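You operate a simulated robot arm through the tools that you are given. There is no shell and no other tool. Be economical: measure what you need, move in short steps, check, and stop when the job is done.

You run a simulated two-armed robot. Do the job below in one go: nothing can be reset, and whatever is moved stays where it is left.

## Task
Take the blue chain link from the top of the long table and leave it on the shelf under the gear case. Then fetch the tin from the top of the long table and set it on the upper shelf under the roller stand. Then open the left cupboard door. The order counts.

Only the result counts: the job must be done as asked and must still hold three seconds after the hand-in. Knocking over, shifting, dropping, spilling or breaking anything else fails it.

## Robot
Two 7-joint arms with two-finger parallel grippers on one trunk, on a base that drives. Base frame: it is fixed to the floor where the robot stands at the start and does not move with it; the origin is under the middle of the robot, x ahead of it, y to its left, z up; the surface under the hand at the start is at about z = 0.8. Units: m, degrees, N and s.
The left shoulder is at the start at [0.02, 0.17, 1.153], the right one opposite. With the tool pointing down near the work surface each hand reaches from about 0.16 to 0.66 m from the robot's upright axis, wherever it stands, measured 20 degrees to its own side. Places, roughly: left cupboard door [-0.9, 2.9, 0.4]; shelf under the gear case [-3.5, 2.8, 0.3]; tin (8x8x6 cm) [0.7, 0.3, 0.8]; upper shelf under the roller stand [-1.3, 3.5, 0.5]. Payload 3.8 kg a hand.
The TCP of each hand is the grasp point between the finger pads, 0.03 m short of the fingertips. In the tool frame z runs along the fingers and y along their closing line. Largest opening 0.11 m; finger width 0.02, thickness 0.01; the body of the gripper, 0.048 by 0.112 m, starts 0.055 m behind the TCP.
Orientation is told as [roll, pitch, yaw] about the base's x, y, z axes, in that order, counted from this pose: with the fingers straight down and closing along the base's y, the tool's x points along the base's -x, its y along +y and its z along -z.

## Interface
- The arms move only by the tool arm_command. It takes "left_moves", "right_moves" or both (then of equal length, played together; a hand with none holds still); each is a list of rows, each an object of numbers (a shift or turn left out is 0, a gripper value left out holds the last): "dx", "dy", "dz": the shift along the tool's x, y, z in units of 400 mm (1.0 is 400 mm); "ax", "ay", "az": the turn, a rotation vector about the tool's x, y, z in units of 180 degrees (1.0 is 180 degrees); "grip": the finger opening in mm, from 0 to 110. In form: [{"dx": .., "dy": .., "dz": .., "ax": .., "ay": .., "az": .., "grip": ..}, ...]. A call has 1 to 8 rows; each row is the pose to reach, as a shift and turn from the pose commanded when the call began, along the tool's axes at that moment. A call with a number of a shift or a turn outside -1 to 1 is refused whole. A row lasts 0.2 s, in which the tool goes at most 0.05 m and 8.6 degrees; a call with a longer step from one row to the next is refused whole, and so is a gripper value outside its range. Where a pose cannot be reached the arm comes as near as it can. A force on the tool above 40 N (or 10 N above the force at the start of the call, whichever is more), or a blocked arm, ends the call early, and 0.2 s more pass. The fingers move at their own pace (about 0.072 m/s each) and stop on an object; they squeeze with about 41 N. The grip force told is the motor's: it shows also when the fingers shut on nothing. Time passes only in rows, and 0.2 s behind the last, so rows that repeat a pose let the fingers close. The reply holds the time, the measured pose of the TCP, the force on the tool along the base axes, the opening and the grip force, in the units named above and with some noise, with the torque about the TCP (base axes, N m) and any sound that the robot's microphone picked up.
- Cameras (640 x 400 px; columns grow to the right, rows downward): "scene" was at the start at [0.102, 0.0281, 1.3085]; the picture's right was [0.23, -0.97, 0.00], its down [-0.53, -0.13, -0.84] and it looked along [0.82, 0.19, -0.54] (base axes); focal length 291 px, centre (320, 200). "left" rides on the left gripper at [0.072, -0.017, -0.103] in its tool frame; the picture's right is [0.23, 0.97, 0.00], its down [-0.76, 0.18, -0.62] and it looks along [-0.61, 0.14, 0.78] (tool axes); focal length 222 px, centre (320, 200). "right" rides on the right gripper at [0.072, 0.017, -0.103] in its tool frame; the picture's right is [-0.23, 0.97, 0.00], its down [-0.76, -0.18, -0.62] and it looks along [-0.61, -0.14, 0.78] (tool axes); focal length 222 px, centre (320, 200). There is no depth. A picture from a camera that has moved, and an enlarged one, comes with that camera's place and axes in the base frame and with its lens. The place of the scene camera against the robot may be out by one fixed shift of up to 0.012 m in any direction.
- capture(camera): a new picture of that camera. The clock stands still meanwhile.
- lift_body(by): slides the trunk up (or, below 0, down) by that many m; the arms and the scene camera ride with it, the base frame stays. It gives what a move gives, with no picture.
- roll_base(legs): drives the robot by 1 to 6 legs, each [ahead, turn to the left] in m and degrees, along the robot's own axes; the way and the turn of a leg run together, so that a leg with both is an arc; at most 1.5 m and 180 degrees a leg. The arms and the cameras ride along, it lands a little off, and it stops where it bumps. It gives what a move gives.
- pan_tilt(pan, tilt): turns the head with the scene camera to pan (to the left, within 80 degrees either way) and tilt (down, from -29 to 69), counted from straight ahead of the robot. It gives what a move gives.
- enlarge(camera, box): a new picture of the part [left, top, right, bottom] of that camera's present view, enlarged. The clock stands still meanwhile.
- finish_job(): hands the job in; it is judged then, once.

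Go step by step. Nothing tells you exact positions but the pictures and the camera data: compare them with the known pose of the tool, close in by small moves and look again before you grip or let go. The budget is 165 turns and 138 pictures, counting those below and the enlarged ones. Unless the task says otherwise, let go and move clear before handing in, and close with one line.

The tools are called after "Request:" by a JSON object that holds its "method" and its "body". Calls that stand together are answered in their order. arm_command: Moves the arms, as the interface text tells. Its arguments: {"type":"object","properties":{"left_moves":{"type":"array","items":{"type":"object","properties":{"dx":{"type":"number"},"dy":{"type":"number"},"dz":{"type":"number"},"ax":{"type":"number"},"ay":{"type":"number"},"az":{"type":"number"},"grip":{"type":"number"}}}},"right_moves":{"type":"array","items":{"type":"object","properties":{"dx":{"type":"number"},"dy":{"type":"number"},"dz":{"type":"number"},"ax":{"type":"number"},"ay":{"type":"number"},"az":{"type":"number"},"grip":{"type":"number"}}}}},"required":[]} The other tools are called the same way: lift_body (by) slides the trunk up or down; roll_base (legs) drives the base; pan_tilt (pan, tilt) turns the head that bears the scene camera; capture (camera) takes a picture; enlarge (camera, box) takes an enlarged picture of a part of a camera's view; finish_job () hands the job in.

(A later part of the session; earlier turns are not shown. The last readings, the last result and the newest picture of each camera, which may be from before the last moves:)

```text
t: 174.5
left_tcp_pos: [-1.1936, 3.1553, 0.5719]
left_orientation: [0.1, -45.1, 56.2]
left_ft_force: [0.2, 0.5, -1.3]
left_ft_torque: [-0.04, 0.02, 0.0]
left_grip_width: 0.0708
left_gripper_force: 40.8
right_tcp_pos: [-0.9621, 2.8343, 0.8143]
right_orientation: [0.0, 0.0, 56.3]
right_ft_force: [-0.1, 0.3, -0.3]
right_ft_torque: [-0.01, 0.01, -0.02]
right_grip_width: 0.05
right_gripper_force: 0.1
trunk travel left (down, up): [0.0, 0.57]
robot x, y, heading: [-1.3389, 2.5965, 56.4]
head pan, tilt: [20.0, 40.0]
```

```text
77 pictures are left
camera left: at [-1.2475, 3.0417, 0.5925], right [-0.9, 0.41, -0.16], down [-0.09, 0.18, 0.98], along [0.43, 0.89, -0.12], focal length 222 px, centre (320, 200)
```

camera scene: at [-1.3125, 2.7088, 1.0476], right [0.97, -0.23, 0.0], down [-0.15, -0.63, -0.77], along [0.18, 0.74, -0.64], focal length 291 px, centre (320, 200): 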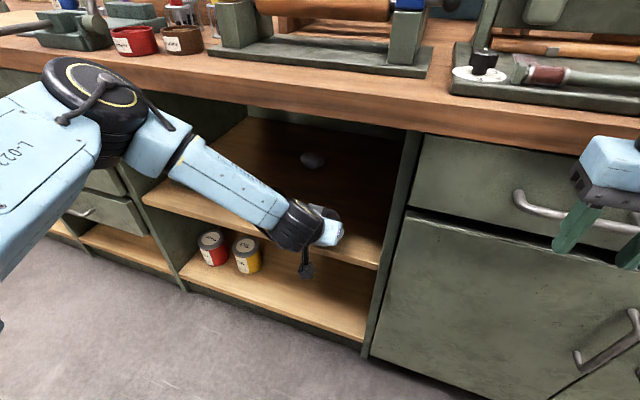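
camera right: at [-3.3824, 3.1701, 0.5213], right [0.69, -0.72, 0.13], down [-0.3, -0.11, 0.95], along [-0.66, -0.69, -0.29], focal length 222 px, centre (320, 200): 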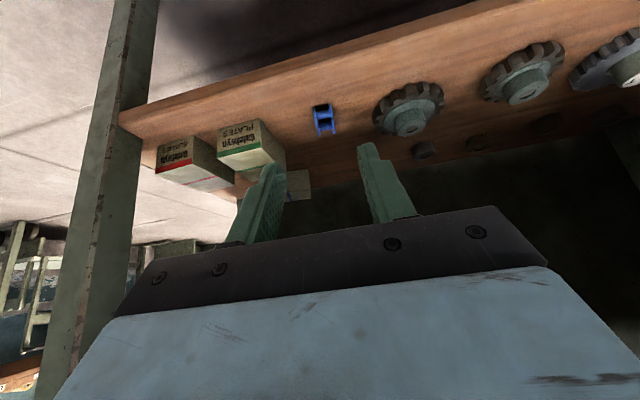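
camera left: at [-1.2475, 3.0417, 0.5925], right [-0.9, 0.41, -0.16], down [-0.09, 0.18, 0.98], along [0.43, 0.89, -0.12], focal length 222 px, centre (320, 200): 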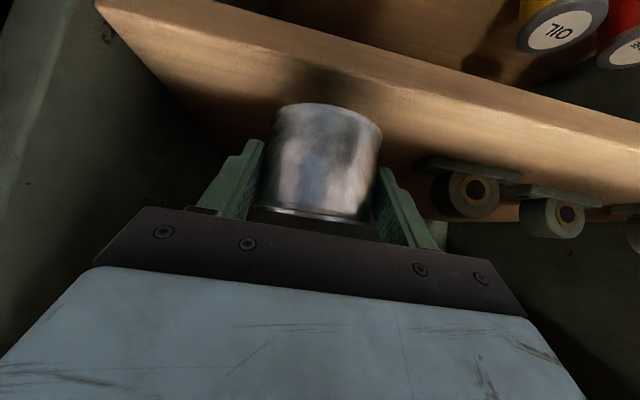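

Request:
{"method": "arm_command", "body": {"left_moves": [{"dx": -0.04, "dz": 0.071}, {"dx": -0.08, "dz": 0.142}, {"dx": -0.118, "dz": 0.214}, {"dx": -0.118, "dz": 0.214}]}}

Request:
{"method": "capture", "body": {"camera": "left"}}

Request:
{"method": "capture", "body": {"camera": "scene"}}

```text
t: 175.5
left_tcp_pos: [-1.1414, 3.2329, 0.5451]
left_orientation: [0.0, -45.0, 56.2]
left_ft_force: [0.7, 0.1, -1.5]
left_ft_torque: [-0.03, -0.01, -0.02]
left_grip_width: 0.0705
left_gripper_force: 40.9
right_tcp_pos: [-0.9625, 2.8348, 0.8149]
right_orientation: [-0.1, 0.0, 56.3]
right_ft_force: [-0.5, 0.1, -0.6]
right_ft_torque: [-0.01, 0.04, -0.03]
right_grip_width: 0.0503
right_gripper_force: 0.1
trunk travel left (down, up): [0.0, 0.57]
robot x, y, heading: [-1.3402, 2.6014, 56.5]
head pan, tilt: [20.0, 40.0]
```

```text
76 pictures are left
camera left: at [-1.1948, 3.1189, 0.5652], right [-0.9, 0.41, -0.16], down [-0.09, 0.18, 0.98], along [0.43, 0.89, -0.12], focal length 222 px, centre (320, 200)
```

left: 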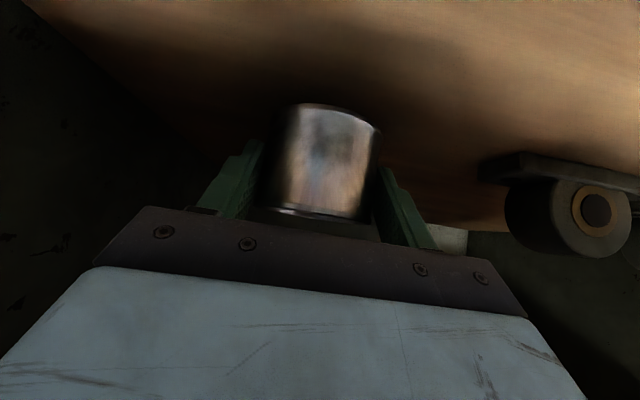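

```text
75 pictures are left
camera scene: at [-1.3125, 2.7089, 1.0476], right [0.97, -0.23, 0.0], down [-0.15, -0.63, -0.77], along [0.18, 0.74, -0.64], focal length 291 px, centre (320, 200)
```

scene: 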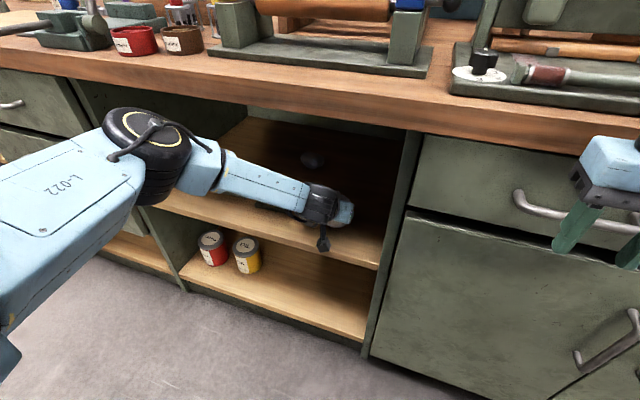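

The tin is inside the bay above the clear area. I'll lower it gently.

Request:
{"method": "arm_command", "body": {"left_moves": [{"dx": 0.018, "dz": 0.018}, {"dx": 0.035, "dz": 0.035}, {"dx": 0.053, "dz": 0.053}, {"dx": 0.053, "dz": 0.053}]}}

Request:
{"method": "capture", "body": {"camera": "left"}}

```text
t: 176.4
left_tcp_pos: [-1.1372, 3.236, 0.5231]
left_orientation: [-0.1, -46.0, 56.1]
left_ft_force: [1.2, 1.0, 8.0]
left_ft_torque: [0.3, 0.26, 0.04]
left_grip_width: 0.0705
left_gripper_force: 41.2
right_tcp_pos: [-0.9625, 2.8345, 0.8147]
right_orientation: [0.1, 0.0, 56.2]
right_ft_force: [0.2, 1.0, 0.4]
right_ft_torque: [0.03, 0.01, 0.01]
right_grip_width: 0.0501
right_gripper_force: 0.0
trunk travel left (down, up): [0.0, 0.57]
robot x, y, heading: [-1.3362, 2.6, 56.7]
head pan, tilt: [20.0, 40.0]
stopped in row 4 (left hand): the force on the tool passed its limit at 69 N (the readings are from after the stop); the commanded pose is now the measured one
```

```text
74 pictures are left
camera left: at [-1.1921, 3.1228, 0.5421], right [-0.9, 0.41, -0.16], down [-0.1, 0.17, 0.98], along [0.43, 0.9, -0.11], focal length 222 px, centre (320, 200)
```

left: 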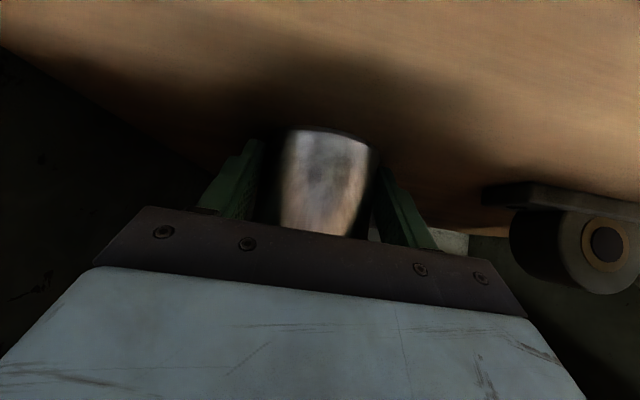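

The tin is on the shelf (shelf z about 0.484). I'll ease the remaining load and open.

Request:
{"method": "arm_command", "body": {"left_moves": [{"grip": 73}, {"grip": 76}, {"grip": 85}, {"grip": 105}, {"grip": 105}]}}

Request:
{"method": "capture", "body": {"camera": "left"}}

```text
t: 177.6
left_tcp_pos: [-1.1349, 3.232, 0.5234]
left_orientation: [-0.3, -45.8, 56.1]
left_ft_force: [15.1, -13.8, 21.3]
left_ft_torque: [0.45, 0.25, -0.1]
left_grip_width: 0.0949
left_gripper_force: 0.1
right_tcp_pos: [-0.9629, 2.8334, 0.8161]
right_orientation: [0.0, -0.1, 56.2]
right_ft_force: [-0.4, 0.6, 0.7]
right_ft_torque: [-0.02, 0.02, 0.02]
right_grip_width: 0.0501
right_gripper_force: 0.0
trunk travel left (down, up): [0.0, 0.57]
robot x, y, heading: [-1.3372, 2.6023, 56.3]
head pan, tilt: [20.0, 40.0]
```

```text
73 pictures are left
camera left: at [-1.1903, 3.1193, 0.5426], right [-0.89, 0.41, -0.17], down [-0.1, 0.17, 0.98], along [0.43, 0.89, -0.11], focal length 222 px, centre (320, 200)
```

left: 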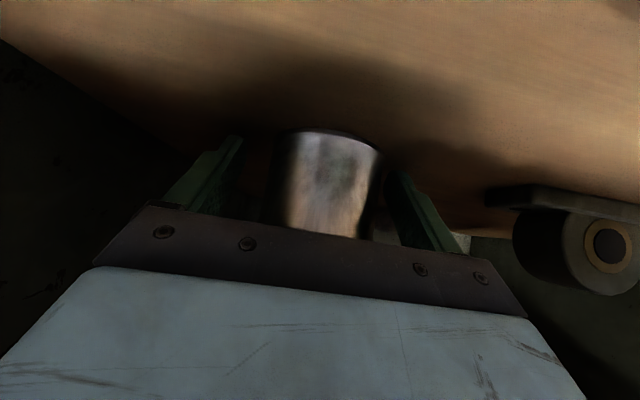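

The fingertips are pressing on the shelf (21 N up). I'll raise the hand a little, then open fully.

Request:
{"method": "arm_command", "body": {"left_moves": [{"dx": -0.013, "dz": -0.013}, {"dx": -0.026, "dz": -0.026, "grip": 105}, {"dx": -0.026, "dz": -0.026, "grip": 108}]}}

Request:
{"method": "capture", "body": {"camera": "left"}}

```text
t: 178.4
left_tcp_pos: [-1.1401, 3.2365, 0.5355]
left_orientation: [-0.1, -45.6, 56.3]
left_ft_force: [0.1, 0.9, 0.2]
left_ft_torque: [0.02, 0.0, -0.02]
left_grip_width: 0.1082
left_gripper_force: 0.0
right_tcp_pos: [-0.9638, 2.8353, 0.8136]
right_orientation: [0.0, 0.0, 56.3]
right_ft_force: [0.2, 0.2, 0.3]
right_ft_torque: [0.0, 0.0, -0.03]
right_grip_width: 0.0502
right_gripper_force: 0.0
trunk travel left (down, up): [0.0, 0.57]
robot x, y, heading: [-1.3371, 2.6015, 56.5]
head pan, tilt: [20.0, 40.0]
```

```text
72 pictures are left
camera left: at [-1.1941, 3.1225, 0.554], right [-0.9, 0.41, -0.16], down [-0.1, 0.17, 0.98], along [0.43, 0.9, -0.11], focal length 222 px, centre (320, 200)
```

left: 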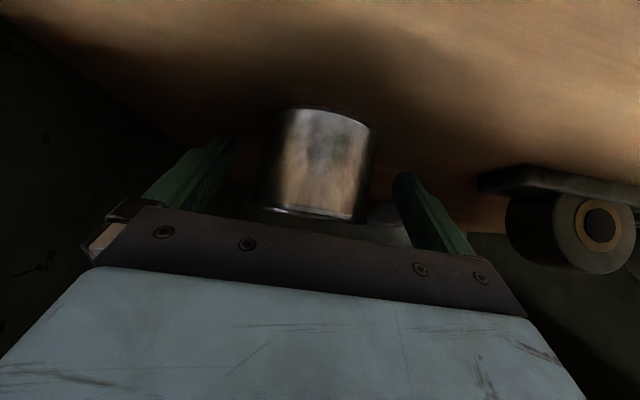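

The tin stands upright and clear. I'll slide the fingers back off it, then reverse the base.

Request:
{"method": "arm_command", "body": {"left_moves": [{"dz": -0.08}, {"dz": -0.16}, {"dz": -0.25}, {"dz": -0.25}]}}

Request:
{"method": "roll_base", "body": {"legs": [[-0.22, 0]]}}

Request:
{"method": "capture", "body": {"camera": "scene"}}

```text
t: 179.4
left_tcp_pos: [-1.1786, 3.1771, 0.6035]
left_orientation: [-0.1, -45.7, 56.3]
left_ft_force: [0.1, 0.0, 0.2]
left_ft_torque: [0.02, -0.02, -0.02]
left_grip_width: 0.1079
left_gripper_force: 0.1
right_tcp_pos: [-0.9636, 2.835, 0.8143]
right_orientation: [0.0, 0.1, 56.4]
right_ft_force: [-0.3, 0.0, 0.3]
right_ft_torque: [0.01, 0.0, 0.03]
right_grip_width: 0.0501
right_gripper_force: 0.0
trunk travel left (down, up): [0.0, 0.57]
robot x, y, heading: [-1.3387, 2.5978, 56.3]
head pan, tilt: [20.0, 40.0]
```

```text
t: 181.1
left_tcp_pos: [-1.3001, 2.9931, 0.6039]
left_orientation: [-0.1, -45.6, 56.3]
left_ft_force: [-0.5, 0.1, -0.3]
left_ft_torque: [0.02, 0.01, -0.02]
left_grip_width: 0.1081
left_gripper_force: 0.0
right_tcp_pos: [-1.0846, 2.6515, 0.8148]
right_orientation: [0.1, 0.1, 56.4]
right_ft_force: [0.8, -0.4, 0.1]
right_ft_torque: [0.0, 0.01, 0.03]
right_grip_width: 0.0498
right_gripper_force: 0.1
trunk travel left (down, up): [0.0, 0.57]
robot x, y, heading: [-1.4554, 2.4192, 56.5]
head pan, tilt: [20.0, 40.0]
```

```text
71 pictures are left
camera scene: at [-1.4339, 2.5252, 1.0476], right [0.97, -0.23, 0.0], down [-0.15, -0.63, -0.77], along [0.18, 0.75, -0.64], focal length 291 px, centre (320, 200)
```

scene: 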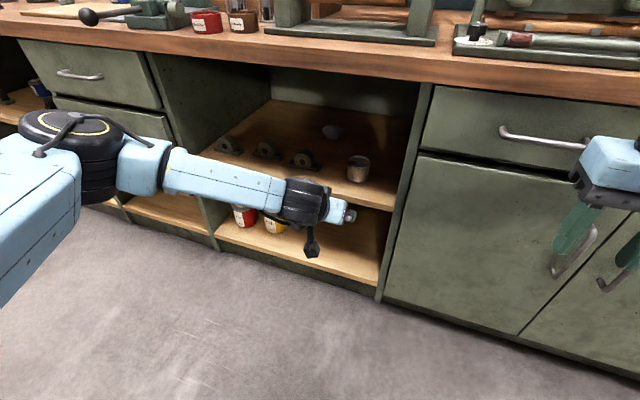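

The tin stands upright on the upper shelf. Now the left door: its handle is a vertical bar on the right side at about z 0.38–0.58, with the hinge on the left. I'll shift the robot right so the left hand can pull it.

Request:
{"method": "roll_base", "body": {"legs": [[0, -90], [0.43, 0], [0, 90]]}}

Request:
{"method": "pan_tilt", "body": {"pan": 0, "tilt": 35}}

Request:
{"method": "capture", "body": {"camera": "scene"}}

Request:
{"method": "capture", "body": {"camera": "left"}}

```text
t: 191.3
left_tcp_pos: [-0.9476, 2.7637, 0.605]
left_orientation: [-0.1, -45.6, 57.1]
left_ft_force: [0.0, 0.8, -0.9]
left_ft_torque: [0.01, 0.03, -0.03]
left_grip_width: 0.1079
left_gripper_force: 0.0
right_tcp_pos: [-0.7284, 2.424, 0.8134]
right_orientation: [0.1, 0.0, 57.1]
right_ft_force: [-0.6, -0.1, 0.2]
right_ft_torque: [0.05, 0.02, -0.01]
right_grip_width: 0.0501
right_gripper_force: 0.1
trunk travel left (down, up): [0.0, 0.57]
robot x, y, heading: [-1.0984, 2.1848, 57.3]
head pan, tilt: [20.0, 40.0]
```

```text
t: 192.2
left_tcp_pos: [-0.9478, 2.7629, 0.6051]
left_orientation: [-0.2, -45.6, 57.1]
left_ft_force: [0.1, 0.0, 0.6]
left_ft_torque: [-0.02, -0.04, -0.01]
left_grip_width: 0.1081
left_gripper_force: 0.1
right_tcp_pos: [-0.728, 2.4236, 0.8158]
right_orientation: [0.0, -0.1, 57.0]
right_ft_force: [0.5, -0.1, -0.3]
right_ft_torque: [-0.02, 0.01, -0.04]
right_grip_width: 0.05
right_gripper_force: 0.1
trunk travel left (down, up): [0.0, 0.57]
robot x, y, heading: [-1.096, 2.1853, 57.2]
head pan, tilt: [0.0, 35.0]
```

```text
70 pictures are left
camera scene: at [-1.0468, 2.2844, 1.0552], right [0.84, -0.54, 0.0], down [-0.31, -0.48, -0.82], along [0.44, 0.69, -0.57], focal length 291 px, centre (320, 200)
```

scene: 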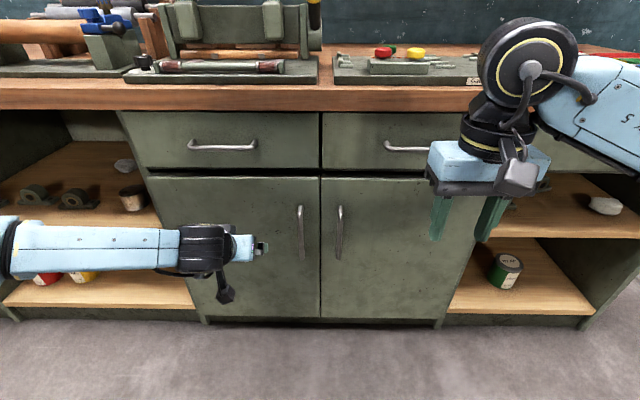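

```text
69 pictures are left
camera left: at [-1.0003, 2.6487, 0.6238], right [-0.9, 0.4, -0.16], down [-0.1, 0.17, 0.98], along [0.42, 0.9, -0.11], focal length 222 px, centre (320, 200)
```

left: 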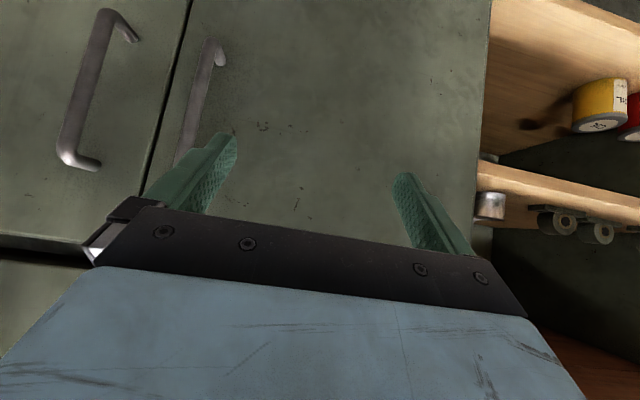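

Triangulating, the left door's bar is at about 0.695 m ahead, 0.058 m left, z 0.43–0.61. I'll bring the left hand in front of it with the fingers opened to 70 mm.

Request:
{"method": "arm_command", "body": {"left_moves": [{"dx": 0.005, "dy": -0.09, "dz": 0.035, "grip": 70}, {"dx": 0.01, "dy": -0.17, "dz": 0.07}, {"dx": 0.015, "dy": -0.25, "dz": 0.105}, {"dx": 0.021, "dy": -0.325, "dz": 0.1395}, {"dx": 0.021, "dy": -0.325, "dz": 0.1395}]}}

Request:
{"method": "capture", "body": {"camera": "left"}}

Request:
{"method": "capture", "body": {"camera": "scene"}}

```text
t: 193.4
left_tcp_pos: [-0.8207, 2.7207, 0.5591]
left_orientation: [-0.1, -45.6, 57.1]
left_ft_force: [0.2, 0.9, 0.5]
left_ft_torque: [-0.01, 0.01, 0.03]
left_grip_width: 0.0702
left_gripper_force: 0.1
right_tcp_pos: [-0.7273, 2.4244, 0.8144]
right_orientation: [0.1, -0.1, 57.1]
right_ft_force: [-0.5, 0.2, -0.2]
right_ft_torque: [0.04, -0.02, 0.0]
right_grip_width: 0.0499
right_gripper_force: 0.1
trunk travel left (down, up): [0.0, 0.57]
robot x, y, heading: [-1.0978, 2.1896, 57.2]
head pan, tilt: [0.0, 35.0]
```

```text
68 pictures are left
camera left: at [-0.8728, 2.606, 0.5787], right [-0.9, 0.4, -0.16], down [-0.1, 0.17, 0.98], along [0.42, 0.9, -0.11], focal length 222 px, centre (320, 200)
```

left: 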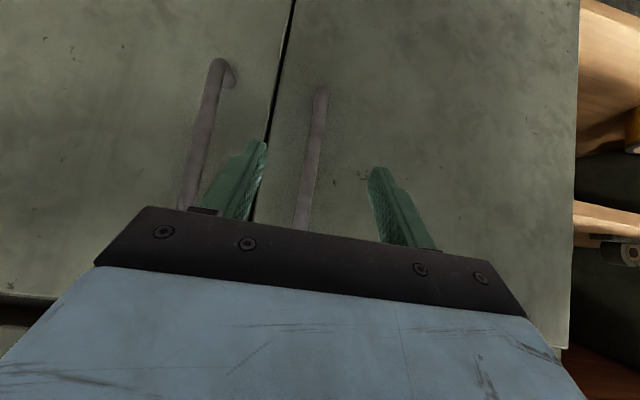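

```text
67 pictures are left
camera scene: at [-1.0466, 2.2844, 1.0552], right [0.84, -0.54, 0.0], down [-0.31, -0.48, -0.82], along [0.44, 0.69, -0.57], focal length 291 px, centre (320, 200)
```

scene: 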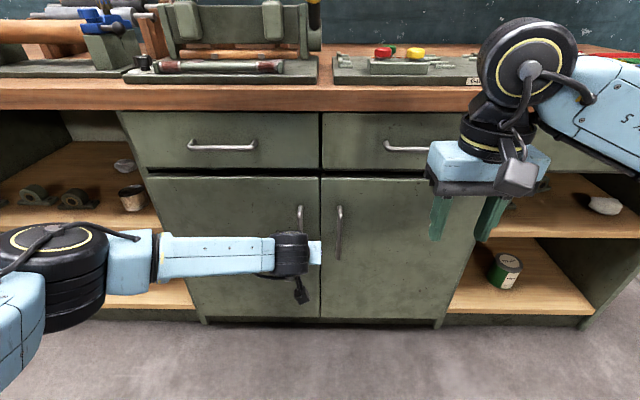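

The bar is centred between the fingers. I'll move straight forward onto it.

Request:
{"method": "arm_command", "body": {"left_moves": [{"dx": -0.035, "dy": -0.005, "dz": 0.07}, {"dx": -0.07, "dy": -0.01, "dz": 0.14}, {"dx": -0.1, "dy": -0.01, "dz": 0.2}, {"dx": -0.1, "dy": -0.01, "dz": 0.2}]}}

Request:
{"method": "capture", "body": {"camera": "left"}}

Request:
{"method": "enlarge", "body": {"camera": "scene", "box": [240, 170, 400, 300]}}

```text
t: 194.4
left_tcp_pos: [-0.7698, 2.7889, 0.5312]
left_orientation: [-0.1, -45.5, 57.0]
left_ft_force: [-0.1, -0.6, -0.8]
left_ft_torque: [0.0, 0.0, -0.02]
left_grip_width: 0.0701
left_gripper_force: 0.0
right_tcp_pos: [-0.7278, 2.4241, 0.8157]
right_orientation: [0.0, 0.1, 57.1]
right_ft_force: [-0.4, -0.1, -0.2]
right_ft_torque: [-0.02, 0.01, -0.01]
right_grip_width: 0.0502
right_gripper_force: 0.0
trunk travel left (down, up): [0.0, 0.57]
robot x, y, heading: [-1.0995, 2.1815, 57.3]
head pan, tilt: [0.0, 35.0]
```

```text
66 pictures are left
camera left: at [-0.8226, 2.6755, 0.5514], right [-0.9, 0.4, -0.16], down [-0.1, 0.17, 0.98], along [0.42, 0.9, -0.11], focal length 222 px, centre (320, 200)
```

left: 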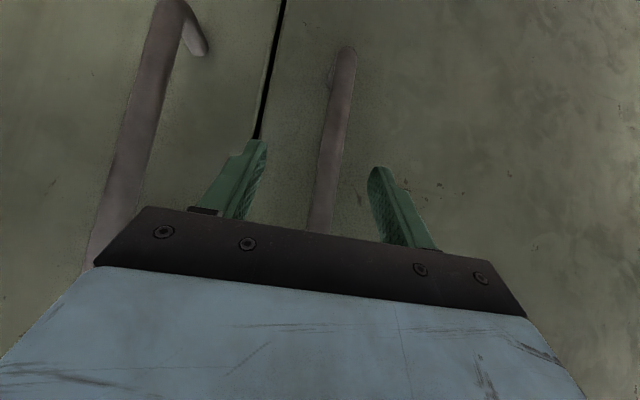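

```text
3.08 times, centred on (320, 235) of scene
camera zoom: at [-1.0466, 2.2844, 1.0552], right [0.84, -0.54, 0.0], down [-0.31, -0.48, -0.82], along [0.44, 0.69, -0.57], focal length 895 px, centre (320, 92)
```

zoom: 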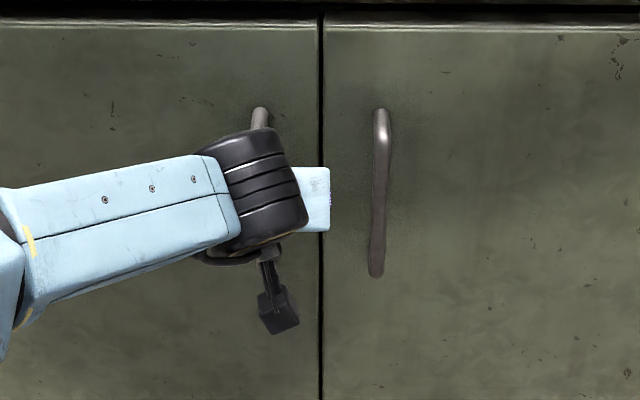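

By the geometry the TCP is right at the bar, so I'll close on it.

Request:
{"method": "arm_command", "body": {"left_moves": [{"grip": 40}, {"grip": 10}, {"grip": 0}, {"grip": 0}, {"grip": 0}]}}

Request:
{"method": "capture", "body": {"camera": "left"}}

```text
t: 195.6
left_tcp_pos: [-0.7721, 2.7917, 0.5315]
left_orientation: [0.2, -45.6, 57.2]
left_ft_force: [-13.3, 4.2, 0.5]
left_ft_torque: [-0.28, 0.16, 0.11]
left_grip_width: 0.014
left_gripper_force: 44.9
right_tcp_pos: [-0.7275, 2.4252, 0.8146]
right_orientation: [-0.1, 0.1, 57.2]
right_ft_force: [0.5, 0.5, -0.4]
right_ft_torque: [-0.01, 0.01, 0.01]
right_grip_width: 0.0503
right_gripper_force: 0.1
trunk travel left (down, up): [0.0, 0.57]
robot x, y, heading: [-1.1025, 2.1822, 57.2]
head pan, tilt: [0.0, 35.0]
```

```text
64 pictures are left
camera left: at [-0.8246, 2.6774, 0.5514], right [-0.91, 0.39, -0.16], down [-0.1, 0.17, 0.98], along [0.41, 0.9, -0.11], focal length 222 px, centre (320, 200)
```

left: 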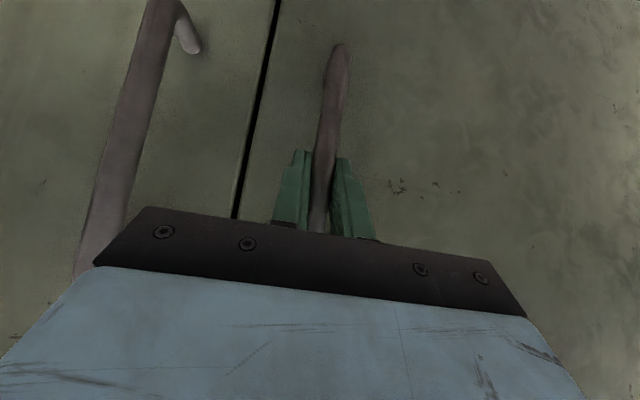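

The bar is gripped (14 mm). I'll pull along the door's arc, with a hinge radius of about 0.39 m, turning the hand with the door.

Request:
{"method": "arm_command", "body": {"left_moves": [{"dx": 0.0813, "dy": 0.0225, "dz": -0.0831, "ax": 0.0278, "az": 0.0272}, {"dx": 0.1602, "dy": 0.0588, "dz": -0.1636, "ax": 0.0556, "az": 0.0544}, {"dx": 0.2356, "dy": 0.1088, "dz": -0.2406, "ax": 0.0834, "az": 0.0816}, {"dx": 0.2356, "dy": 0.1088, "dz": -0.2406, "ax": 0.0834, "az": 0.0816}]}}

Request:
{"method": "capture", "body": {"camera": "scene"}}

```text
t: 196.6
left_tcp_pos: [-0.8827, 2.7028, 0.5312]
left_orientation: [0.0, -45.7, 36.2]
left_ft_force: [-5.2, 8.5, 0.8]
left_ft_torque: [0.02, -0.08, 0.06]
left_grip_width: 0.0139
left_gripper_force: 44.5
right_tcp_pos: [-0.7278, 2.4259, 0.8142]
right_orientation: [0.1, -0.1, 57.3]
right_ft_force: [0.2, 0.5, -0.3]
right_ft_torque: [0.01, -0.01, -0.02]
right_grip_width: 0.0502
right_gripper_force: 0.1
trunk travel left (down, up): [0.0, 0.57]
robot x, y, heading: [-1.098, 2.1829, 57.3]
head pan, tilt: [0.0, 35.0]
```

```text
63 pictures are left
camera scene: at [-1.0471, 2.2848, 1.0552], right [0.84, -0.54, 0.0], down [-0.31, -0.48, -0.82], along [0.44, 0.69, -0.57], focal length 291 px, centre (320, 200)
```

scene: 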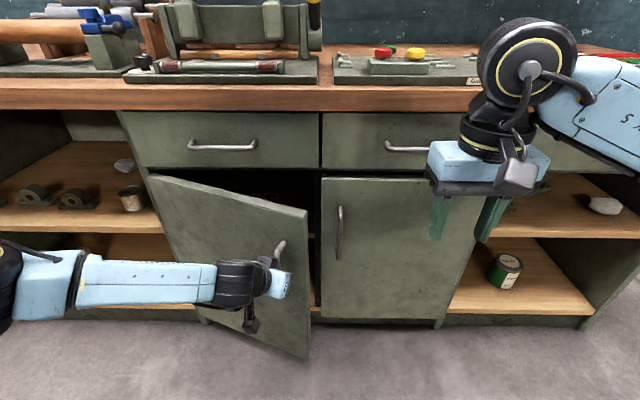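

The door is opening nicely. By symmetry the same arc continues in the tool frame, so I'll repeat it.

Request:
{"method": "arm_command", "body": {"left_moves": [{"dx": 0.0813, "dy": 0.0225, "dz": -0.0831, "ax": 0.0278, "az": 0.0272}, {"dx": 0.1602, "dy": 0.0588, "dz": -0.1636, "ax": 0.0556, "az": 0.0544}, {"dx": 0.2356, "dy": 0.1088, "dz": -0.2406, "ax": 0.0834, "az": 0.0816}, {"dx": 0.2356, "dy": 0.1088, "dz": -0.2406, "ax": 0.0834, "az": 0.0816}]}}

Request:
{"method": "capture", "body": {"camera": "scene"}}

```text
t: 197.6
left_tcp_pos: [-1.0166, 2.6616, 0.533]
left_orientation: [0.4, -45.9, 14.9]
left_ft_force: [-3.0, 24.5, 14.4]
left_ft_torque: [-0.58, 0.52, -0.06]
left_grip_width: 0.0135
left_gripper_force: 45.0
right_tcp_pos: [-0.7281, 2.4251, 0.8144]
right_orientation: [0.0, -0.1, 57.1]
right_ft_force: [-0.5, 0.0, 0.5]
right_ft_torque: [0.01, 0.01, 0.01]
right_grip_width: 0.0501
right_gripper_force: 0.1
trunk travel left (down, up): [0.0, 0.57]
robot x, y, heading: [-1.0983, 2.1853, 57.4]
head pan, tilt: [0.0, 35.0]
```

```text
62 pictures are left
camera scene: at [-1.047, 2.285, 1.0553], right [0.84, -0.54, 0.0], down [-0.31, -0.48, -0.82], along [0.44, 0.69, -0.57], focal length 291 px, centre (320, 200)
```

scene: 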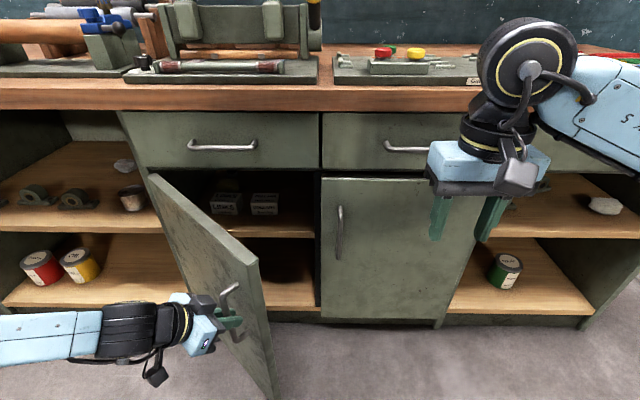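

At about 42° now, with some radial load. I'll continue with the hand biased slightly toward the hinge.

Request:
{"method": "arm_command", "body": {"left_moves": [{"dx": 0.04, "dy": 0.02, "dz": -0.04, "ax": 0.0139, "az": 0.0136}, {"dx": 0.0813, "dy": 0.036, "dz": -0.0831, "ax": 0.0278, "az": 0.0272}, {"dx": 0.12, "dy": 0.054, "dz": -0.122, "ax": 0.0417, "az": 0.0408}, {"dx": 0.1602, "dy": 0.075, "dz": -0.1636, "ax": 0.0556, "az": 0.0544}, {"dx": 0.1602, "dy": 0.075, "dz": -0.1636, "ax": 0.0556, "az": 0.0544}]}}

Request:
{"method": "capture", "body": {"camera": "scene"}}

```text
t: 198.8
left_tcp_pos: [-1.1107, 2.6619, 0.5321]
left_orientation: [0.0, -46.0, 0.9]
left_ft_force: [0.6, -2.0, 6.7]
left_ft_torque: [0.23, -1.34, -0.15]
left_grip_width: 0.0135
left_gripper_force: 44.6
right_tcp_pos: [-0.7282, 2.4235, 0.8141]
right_orientation: [0.1, 0.0, 57.0]
right_ft_force: [0.9, 0.2, -0.4]
right_ft_torque: [-0.03, 0.01, -0.01]
right_grip_width: 0.0502
right_gripper_force: 0.2
trunk travel left (down, up): [0.0, 0.57]
robot x, y, heading: [-1.1013, 2.1833, 57.0]
head pan, tilt: [0.0, 35.0]
```

```text
61 pictures are left
camera scene: at [-1.0469, 2.2838, 1.0552], right [0.84, -0.54, 0.0], down [-0.31, -0.48, -0.82], along [0.44, 0.69, -0.57], focal length 291 px, centre (320, 200)
```

scene: 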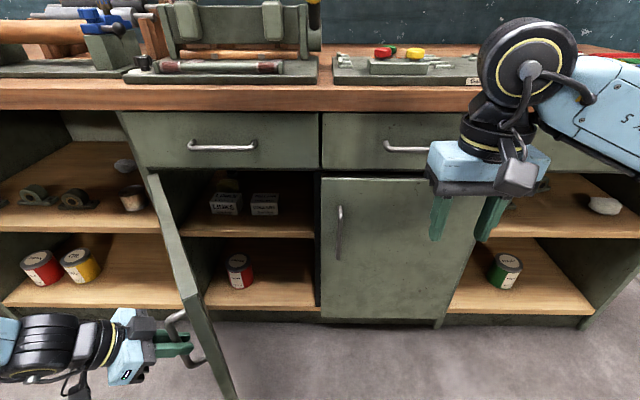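

About 60° open, with low load. I'll continue the arc.

Request:
{"method": "arm_command", "body": {"left_moves": [{"dx": 0.04, "dy": 0.012, "dz": -0.04, "ax": 0.0139, "az": 0.0136}, {"dx": 0.0813, "dy": 0.026, "dz": -0.0831, "ax": 0.0278, "az": 0.0272}, {"dx": 0.12, "dy": 0.044, "dz": -0.122, "ax": 0.0417, "az": 0.0408}, {"dx": 0.1602, "dy": 0.064, "dz": -0.1636, "ax": 0.0556, "az": 0.0544}, {"dx": 0.1602, "dy": 0.064, "dz": -0.1636, "ax": 0.0556, "az": 0.0544}]}}

Request:
{"method": "capture", "body": {"camera": "scene"}}

```text
t: 199.3
left_tcp_pos: [-1.1268, 2.6648, 0.5326]
left_orientation: [-0.1, -47.2, -3.2]
left_ft_force: [0.5, -5.2, 8.0]
left_ft_torque: [-0.01, -0.61, -0.26]
left_grip_width: 0.0137
left_gripper_force: 45.0
left hand out of reach, approached as far as the arm can: row 1, 2
right_tcp_pos: [-0.7271, 2.4231, 0.8156]
right_orientation: [0.1, -0.1, 57.2]
right_ft_force: [0.5, -0.2, -0.5]
right_ft_torque: [0.0, 0.02, 0.03]
right_grip_width: 0.0501
right_gripper_force: 0.0
trunk travel left (down, up): [0.0, 0.57]
robot x, y, heading: [-1.1018, 2.1817, 57.1]
head pan, tilt: [0.0, 35.0]
stopped in row 2 (left hand): the force on the tool passed its limit at 47 N (the readings are from after the stop); the commanded pose is now the measured one
```

```text
60 pictures are left
camera scene: at [-1.0466, 2.2835, 1.0552], right [0.84, -0.54, 0.0], down [-0.31, -0.48, -0.82], along [0.44, 0.69, -0.57], focal length 291 px, centre (320, 200)
```

scene: 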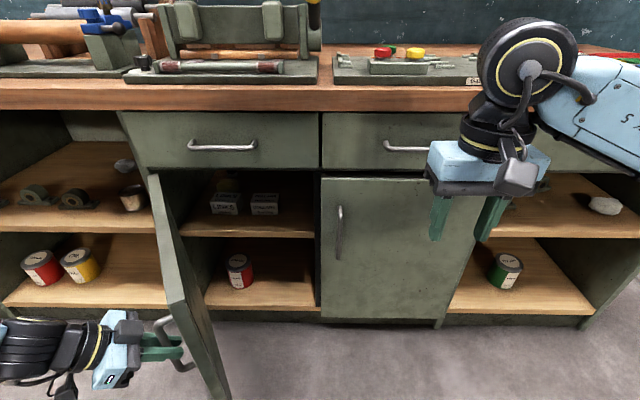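

The arm is at its limit with the door about 60° open. I'll let go, back the hand off the bar, and reverse the base to get room for a second pull.

Request:
{"method": "arm_command", "body": {"left_moves": [{"grip": 30}, {"grip": 60}, {"grip": 60}, {"dz": -0.06, "grip": 60}, {"dz": -0.16}, {"dz": -0.26}, {"dz": -0.26}]}}

Request:
{"method": "capture", "body": {"camera": "scene"}}

Request:
{"method": "capture", "body": {"camera": "left"}}

```text
t: 200.9
left_tcp_pos: [-1.1457, 2.6598, 0.5229]
left_orientation: [0.1, -47.0, -3.0]
left_ft_force: [-0.5, 0.1, 0.5]
left_ft_torque: [-0.01, 0.01, -0.03]
left_grip_width: 0.0598
left_gripper_force: 0.1
left hand out of reach, approached as far as the arm can: row 4, 5, 6, 7
right_tcp_pos: [-0.7275, 2.4245, 0.8155]
right_orientation: [0.0, 0.0, 57.3]
right_ft_force: [-0.1, 0.0, -0.4]
right_ft_torque: [-0.02, 0.0, -0.02]
right_grip_width: 0.0503
right_gripper_force: 0.1
trunk travel left (down, up): [0.0, 0.57]
robot x, y, heading: [-1.1016, 2.1847, 57.4]
head pan, tilt: [0.0, 35.0]
```

```text
59 pictures are left
camera scene: at [-1.0468, 2.2843, 1.0552], right [0.84, -0.54, 0.0], down [-0.31, -0.48, -0.82], along [0.44, 0.69, -0.57], focal length 291 px, centre (320, 200)
```

scene: 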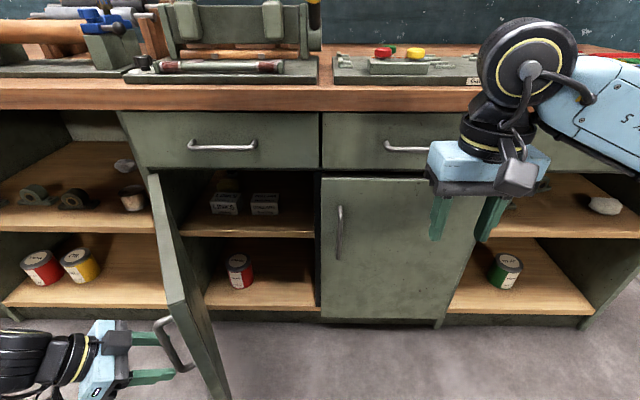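

```text
58 pictures are left
camera left: at [-1.2715, 2.65, 0.5403], right [-0.1, 0.98, -0.17], down [0.07, 0.17, 0.98], along [0.99, 0.09, -0.09], focal length 222 px, centre (320, 200)
```

left: 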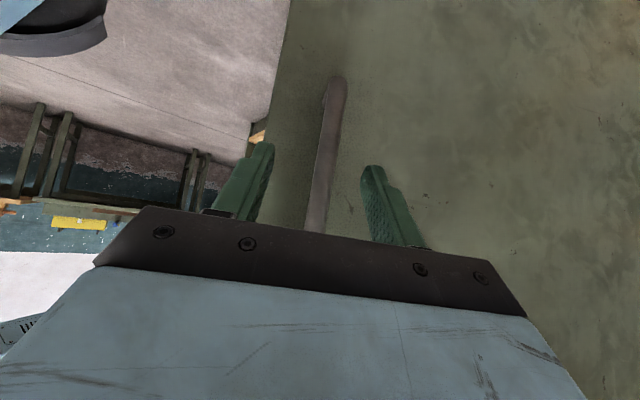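

The hand can't withdraw further this way, but turning the base left moves it right along the door's opening direction. I'll go back onto the bar, re-grip it, and pull by arcing the base.

Request:
{"method": "arm_command", "body": {"left_moves": [{"dz": 0.1}, {"dz": 0.2}, {"dz": 0.26}, {"dz": 0.26, "grip": 30}, {"dz": 0.26, "grip": 0}, {"dz": 0.26, "grip": 0}, {"dz": 0.26, "grip": 0}]}}

Request:
{"method": "roll_base", "body": {"legs": [[0.04, 7]]}}

Request:
{"method": "capture", "body": {"camera": "scene"}}

```text
t: 202.5
left_tcp_pos: [-1.0721, 2.6617, 0.4531]
left_orientation: [0.3, -46.7, -2.9]
left_ft_force: [-1.6, 21.0, -0.5]
left_ft_torque: [0.65, 0.25, 0.91]
left_grip_width: 0.0137
left_gripper_force: 44.9
right_tcp_pos: [-0.7283, 2.4258, 0.8138]
right_orientation: [-0.1, 0.1, 57.2]
right_ft_force: [0.1, 0.1, -0.2]
right_ft_torque: [0.03, -0.05, 0.02]
right_grip_width: 0.0503
right_gripper_force: 0.0
trunk travel left (down, up): [0.0, 0.57]
robot x, y, heading: [-1.1006, 2.1846, 57.4]
head pan, tilt: [0.0, 35.0]
```

```text
t: 203.4
left_tcp_pos: [-1.1092, 2.6917, 0.4527]
left_orientation: [0.0, -46.9, 4.0]
left_ft_force: [-0.3, -0.8, 0.3]
left_ft_torque: [-0.02, -0.04, -0.02]
left_grip_width: 0.0002
left_gripper_force: 37.4
right_tcp_pos: [-0.7409, 2.5031, 0.8148]
right_orientation: [0.1, 0.1, 64.2]
right_ft_force: [-1.0, 0.1, 0.2]
right_ft_torque: [-0.03, 0.0, 0.0]
right_grip_width: 0.0498
right_gripper_force: 0.0
trunk travel left (down, up): [0.0, 0.57]
robot x, y, heading: [-1.081, 2.2168, 64.5]
head pan, tilt: [0.0, 35.0]
```

```text
57 pictures are left
camera scene: at [-1.0394, 2.3254, 1.0552], right [0.9, -0.43, 0.0], down [-0.25, -0.52, -0.82], along [0.35, 0.74, -0.57], focal length 291 px, centre (320, 200)
```

scene: 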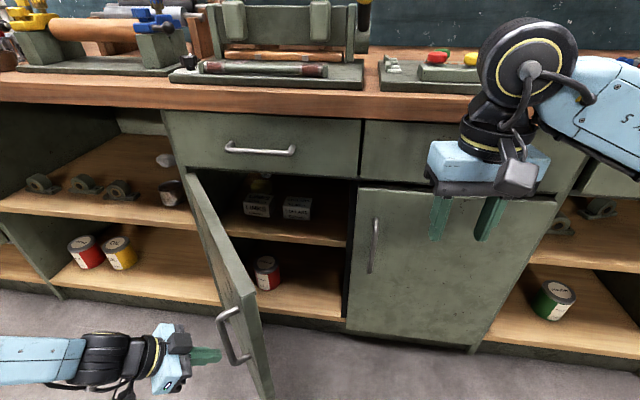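

The grip slipped off and the door is at about 50°. The first pull worked well with the robot facing the door squarely, so I'll reverse, raise the trunk for a safe swing, and restage facing the half-open door.

Request:
{"method": "roll_base", "body": {"legs": [[-0.2, 0]]}}

Request:
{"method": "lift_body", "body": {"by": 0.45}}

Request:
{"method": "roll_base", "body": {"legs": [[0, 76], [0.64, 0], [0, -125.5]]}}

Request:
{"method": "capture", "body": {"camera": "scene"}}

```text
t: 205.0
left_tcp_pos: [-1.1961, 2.512, 0.4527]
left_orientation: [-0.1, -46.9, 4.1]
left_ft_force: [0.6, -0.4, 0.3]
left_ft_torque: [0.0, 0.02, 0.01]
left_grip_width: 0.0
left_gripper_force: 37.5
right_tcp_pos: [-0.8265, 2.3223, 0.8137]
right_orientation: [-0.1, -0.1, 64.2]
right_ft_force: [-0.2, 0.6, -1.0]
right_ft_torque: [-0.01, 0.04, 0.0]
right_grip_width: 0.0502
right_gripper_force: 0.0
trunk travel left (down, up): [0.0, 0.57]
robot x, y, heading: [-1.1674, 2.0413, 64.2]
head pan, tilt: [0.0, 35.0]
```

```text
refused: 0.45 is not a number from -0.4 to 0.4
```

```text
t: 211.3
left_tcp_pos: [-2.0467, 2.4478, 0.4464]
left_orientation: [-0.4, -44.8, 82.4]
left_ft_force: [0.0, 0.1, 0.2]
left_ft_torque: [-0.03, 0.01, -0.01]
left_grip_width: 0.0
left_gripper_force: 37.5
right_tcp_pos: [-1.7729, 2.7866, 0.817]
right_orientation: [0.7, -0.5, 140.8]
right_ft_force: [-0.5, 0.0, -0.3]
right_ft_torque: [-0.03, 0.01, -0.01]
right_grip_width: 0.0501
right_gripper_force: 0.0
trunk travel left (down, up): [0.0, 0.57]
robot x, y, heading: [-1.5836, 2.3945, 142.1]
head pan, tilt: [0.0, 35.0]
stopped in leg 2: the robot was blocked; the commanded pose is now the measured one
```

```text
56 pictures are left
camera scene: at [-1.6611, 2.4695, 1.0568], right [0.61, 0.79, -0.01], down [0.44, -0.36, -0.82], along [-0.66, 0.5, -0.57], focal length 291 px, centre (320, 200)
```

scene: 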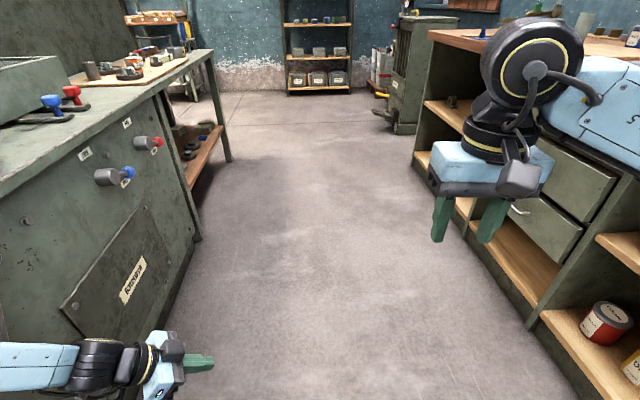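

The lift was refused, and the low elbow has bumped something on the left. I'll look there before moving.

Request:
{"method": "pan_tilt", "body": {"pan": 70, "tilt": 35}}

Request:
{"method": "capture", "body": {"camera": "scene"}}

```text
t: 212.8
left_tcp_pos: [-2.0465, 2.4497, 0.4486]
left_orientation: [-0.3, -45.0, 82.3]
left_ft_force: [-0.1, -0.1, 0.5]
left_ft_torque: [0.01, 0.01, 0.06]
left_grip_width: 0.0
left_gripper_force: 37.6
right_tcp_pos: [-1.771, 2.7864, 0.8178]
right_orientation: [0.9, -0.7, 140.7]
right_ft_force: [-0.1, -0.2, -0.1]
right_ft_torque: [0.02, -0.02, 0.02]
right_grip_width: 0.0501
right_gripper_force: 0.0
trunk travel left (down, up): [0.0, 0.57]
robot x, y, heading: [-1.5874, 2.3939, 142.2]
head pan, tilt: [70.0, 35.0]
```

```text
55 pictures are left
camera scene: at [-1.6651, 2.3678, 1.0569], right [-0.53, 0.85, 0.01], down [0.47, 0.3, -0.83], along [-0.71, -0.44, -0.56], focal length 291 px, centre (320, 200)
```

scene: 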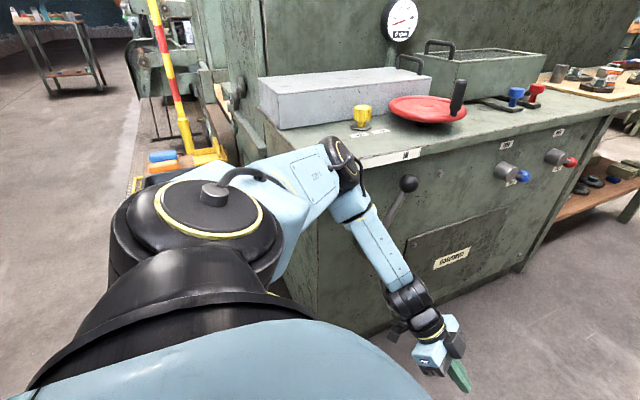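

The elbow met the fixed cabinet's corner and nothing loose was touched. I'll back off along the way I came, then raise the trunk by 0.4.

Request:
{"method": "roll_base", "body": {"legs": [[-0.2, 0]]}}

Request:
{"method": "lift_body", "body": {"by": 0.4}}

Request:
{"method": "capture", "body": {"camera": "scene"}}

```text
t: 214.3
left_tcp_pos: [-1.8963, 2.3271, 0.4395]
left_orientation: [-1.7, -45.4, 83.2]
left_ft_force: [-0.2, -0.6, -0.8]
left_ft_torque: [0.04, -0.01, -0.01]
left_grip_width: 0.0
left_gripper_force: 37.5
right_tcp_pos: [-1.6305, 2.6607, 0.814]
right_orientation: [0.1, 0.0, 140.8]
right_ft_force: [-0.2, -0.2, 0.2]
right_ft_torque: [0.0, 0.01, 0.0]
right_grip_width: 0.0498
right_gripper_force: 0.1
trunk travel left (down, up): [0.0, 0.57]
robot x, y, heading: [-1.4301, 2.2709, 141.8]
head pan, tilt: [70.0, 35.0]
```

```text
t: 218.2
left_tcp_pos: [-1.8959, 2.3249, 0.8406]
left_orientation: [-1.6, -45.5, 83.2]
left_ft_force: [0.7, -0.7, 0.3]
left_ft_torque: [-0.02, 0.02, 0.02]
left_grip_width: 0.0
left_gripper_force: 37.9
right_tcp_pos: [-1.6291, 2.6607, 1.2149]
right_orientation: [0.2, 0.0, 140.8]
right_ft_force: [0.2, -0.5, 0.1]
right_ft_torque: [-0.03, 0.02, 0.0]
right_grip_width: 0.0502
right_gripper_force: 0.2
trunk travel left (down, up): [-0.4, 0.17]
robot x, y, heading: [-1.4308, 2.2699, 141.9]
head pan, tilt: [70.0, 35.0]
```

```text
54 pictures are left
camera scene: at [-1.5271, 2.2419, 1.4551], right [-0.53, 0.85, 0.0], down [0.49, 0.3, -0.82], along [-0.7, -0.43, -0.57], focal length 291 px, centre (320, 200)
```

scene: 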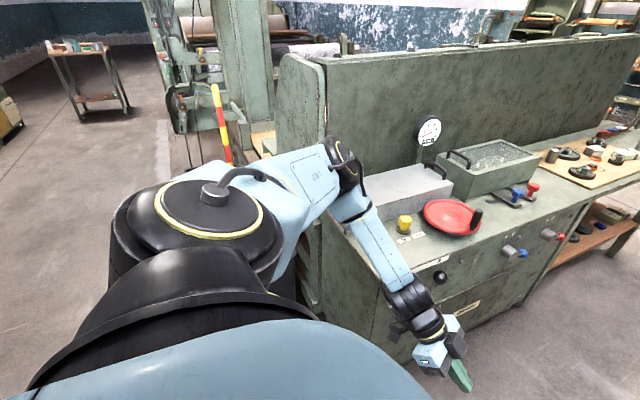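

All is undisturbed. Now I'll go on to the staging point with the trunk raised and face the half-open door.

Request:
{"method": "roll_base", "body": {"legs": [[0.28, 0], [0, -126.9]]}}

Request:
{"method": "pan_tilt", "body": {"pan": 10, "tilt": 40}}

Request:
{"method": "capture", "body": {"camera": "scene"}}

```text
t: 225.4
left_tcp_pos: [-1.3275, 2.7822, 0.8408]
left_orientation: [-1.7, -45.4, -43.1]
left_ft_force: [-0.4, -0.3, -0.6]
left_ft_torque: [0.0, 0.06, -0.01]
left_grip_width: 0.0
left_gripper_force: 37.8
right_tcp_pos: [-1.2144, 2.3684, 1.2155]
right_orientation: [0.1, 0.0, 14.6]
right_ft_force: [0.3, -0.9, 0.9]
right_ft_torque: [-0.01, 0.01, 0.01]
right_grip_width: 0.0502
right_gripper_force: 0.0
trunk travel left (down, up): [-0.4, 0.17]
robot x, y, heading: [-1.6464, 2.4392, 15.8]
head pan, tilt: [70.0, 35.0]
```

```text
t: 226.7
left_tcp_pos: [-1.3263, 2.783, 0.8397]
left_orientation: [-1.7, -45.4, -43.1]
left_ft_force: [-1.1, 0.6, 0.5]
left_ft_torque: [-0.02, 0.01, 0.01]
left_grip_width: 0.0
left_gripper_force: 38.0
right_tcp_pos: [-1.2145, 2.3686, 1.2142]
right_orientation: [0.1, 0.0, 14.6]
right_ft_force: [-0.1, -0.6, 0.4]
right_ft_torque: [-0.01, -0.02, 0.02]
right_grip_width: 0.0501
right_gripper_force: 0.1
trunk travel left (down, up): [-0.4, 0.17]
robot x, y, heading: [-1.6481, 2.4413, 15.8]
head pan, tilt: [10.0, 40.0]
```

```text
53 pictures are left
camera scene: at [-1.5586, 2.4901, 1.4476], right [0.43, -0.9, 0.0], down [-0.58, -0.28, -0.77], along [0.69, 0.33, -0.64], focal length 291 px, centre (320, 200)
```

scene: 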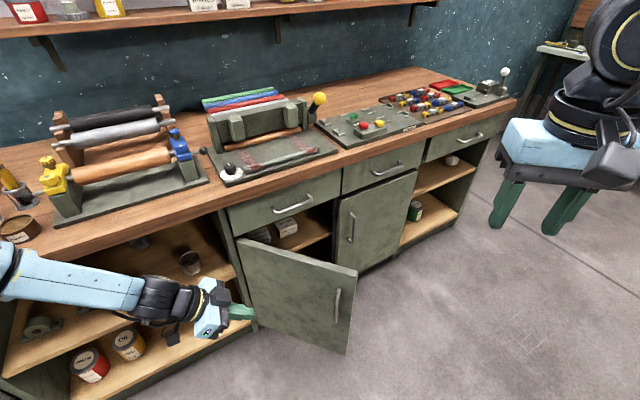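

I have a good view of the door, now at about 45°, with the bar near (0.66 ahead, 0.06 left). I'll swing the left hand to face it while still raised.

Request:
{"method": "arm_command", "body": {"left_moves": [{"dx": -0.079, "dy": 0.014, "dz": 0.034, "ax": -0.031, "az": -0.0306, "grip": 60}, {"dx": -0.158, "dy": 0.028, "dz": 0.069, "ax": -0.0621, "az": -0.0613}, {"dx": -0.237, "dy": 0.042, "dz": 0.103, "ax": -0.0932, "az": -0.0919}, {"dx": -0.317, "dy": 0.055, "dz": 0.138, "ax": -0.1243, "az": -0.1226}, {"dx": -0.396, "dy": 0.069, "dz": 0.172, "ax": -0.1554, "az": -0.1532}, {"dx": -0.475, "dy": 0.083, "dz": 0.207, "ax": -0.1864, "az": -0.1839}, {"dx": -0.554, "dy": 0.097, "dz": 0.241, "ax": -0.2175, "az": -0.2145}, {"dx": -0.554, "dy": 0.097, "dz": 0.241, "ax": -0.2175, "az": -0.2145}]}}

Request:
{"method": "capture", "body": {"camera": "scene"}}

```text
t: 228.5
left_tcp_pos: [-1.137, 2.6546, 0.9303]
left_orientation: [-1.0, -44.4, 11.5]
left_ft_force: [0.4, -0.2, -0.5]
left_ft_torque: [-0.03, -0.05, 0.0]
left_grip_width: 0.06
left_gripper_force: 0.0
right_tcp_pos: [-1.2148, 2.3691, 1.2137]
right_orientation: [0.1, 0.1, 14.6]
right_ft_force: [0.0, 0.7, 0.5]
right_ft_torque: [-0.01, -0.01, -0.04]
right_grip_width: 0.05
right_gripper_force: 0.1
trunk travel left (down, up): [-0.4, 0.17]
robot x, y, heading: [-1.654, 2.441, 15.5]
head pan, tilt: [10.0, 40.0]
```

```text
52 pictures are left
camera scene: at [-1.5587, 2.4906, 1.4476], right [0.43, -0.9, 0.0], down [-0.58, -0.28, -0.77], along [0.69, 0.33, -0.64], focal length 291 px, centre (320, 200)
```

scene: 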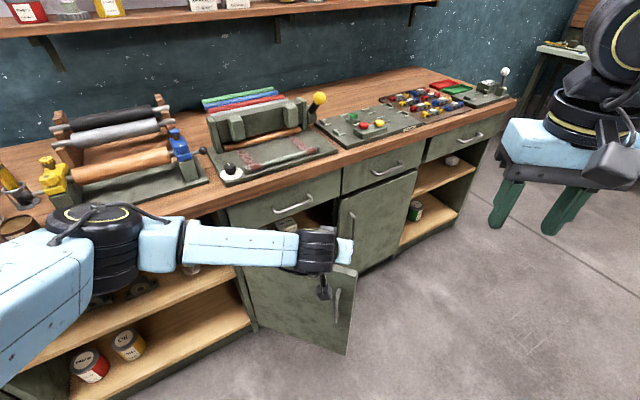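

The elbow should be well clear of the bench edge, so I'll lower the trunk and look.

Request:
{"method": "lift_body", "body": {"by": -0.4}}

Request:
{"method": "capture", "body": {"camera": "left"}}

Request:
{"method": "capture", "body": {"camera": "scene"}}

```text
t: 232.3
left_tcp_pos: [-1.137, 2.6545, 0.5303]
left_orientation: [-1.0, -44.4, 11.5]
left_ft_force: [-0.8, 0.3, -0.5]
left_ft_torque: [-0.04, 0.03, -0.02]
left_grip_width: 0.0601
left_gripper_force: 0.1
right_tcp_pos: [-1.2153, 2.3688, 0.8149]
right_orientation: [0.1, 0.1, 14.6]
right_ft_force: [0.9, -0.2, -0.6]
right_ft_torque: [-0.03, -0.03, 0.01]
right_grip_width: 0.0503
right_gripper_force: 0.0
trunk travel left (down, up): [0.0, 0.57]
robot x, y, heading: [-1.6485, 2.4411, 15.8]
head pan, tilt: [10.0, 40.0]
```

```text
51 pictures are left
camera left: at [-1.2554, 2.6144, 0.553], right [-0.34, 0.92, -0.17], down [0.07, 0.21, 0.98], along [0.94, 0.32, -0.14], focal length 222 px, centre (320, 200)
```

left: 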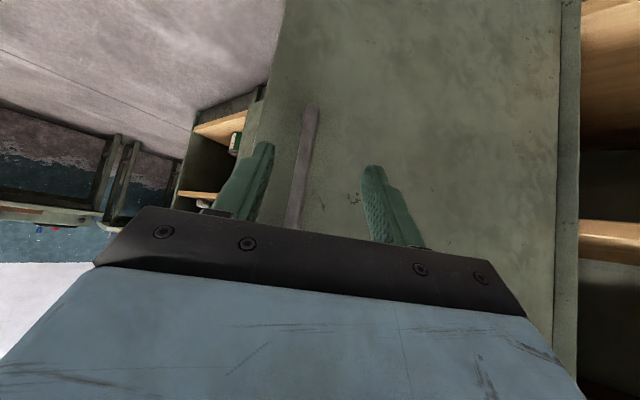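

```text
50 pictures are left
camera scene: at [-1.5586, 2.49, 1.0477], right [0.43, -0.9, 0.0], down [-0.58, -0.28, -0.77], along [0.69, 0.33, -0.64], focal length 291 px, centre (320, 200)
```

scene: 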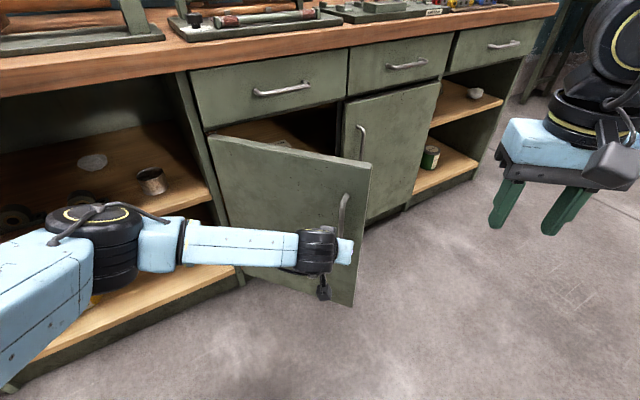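

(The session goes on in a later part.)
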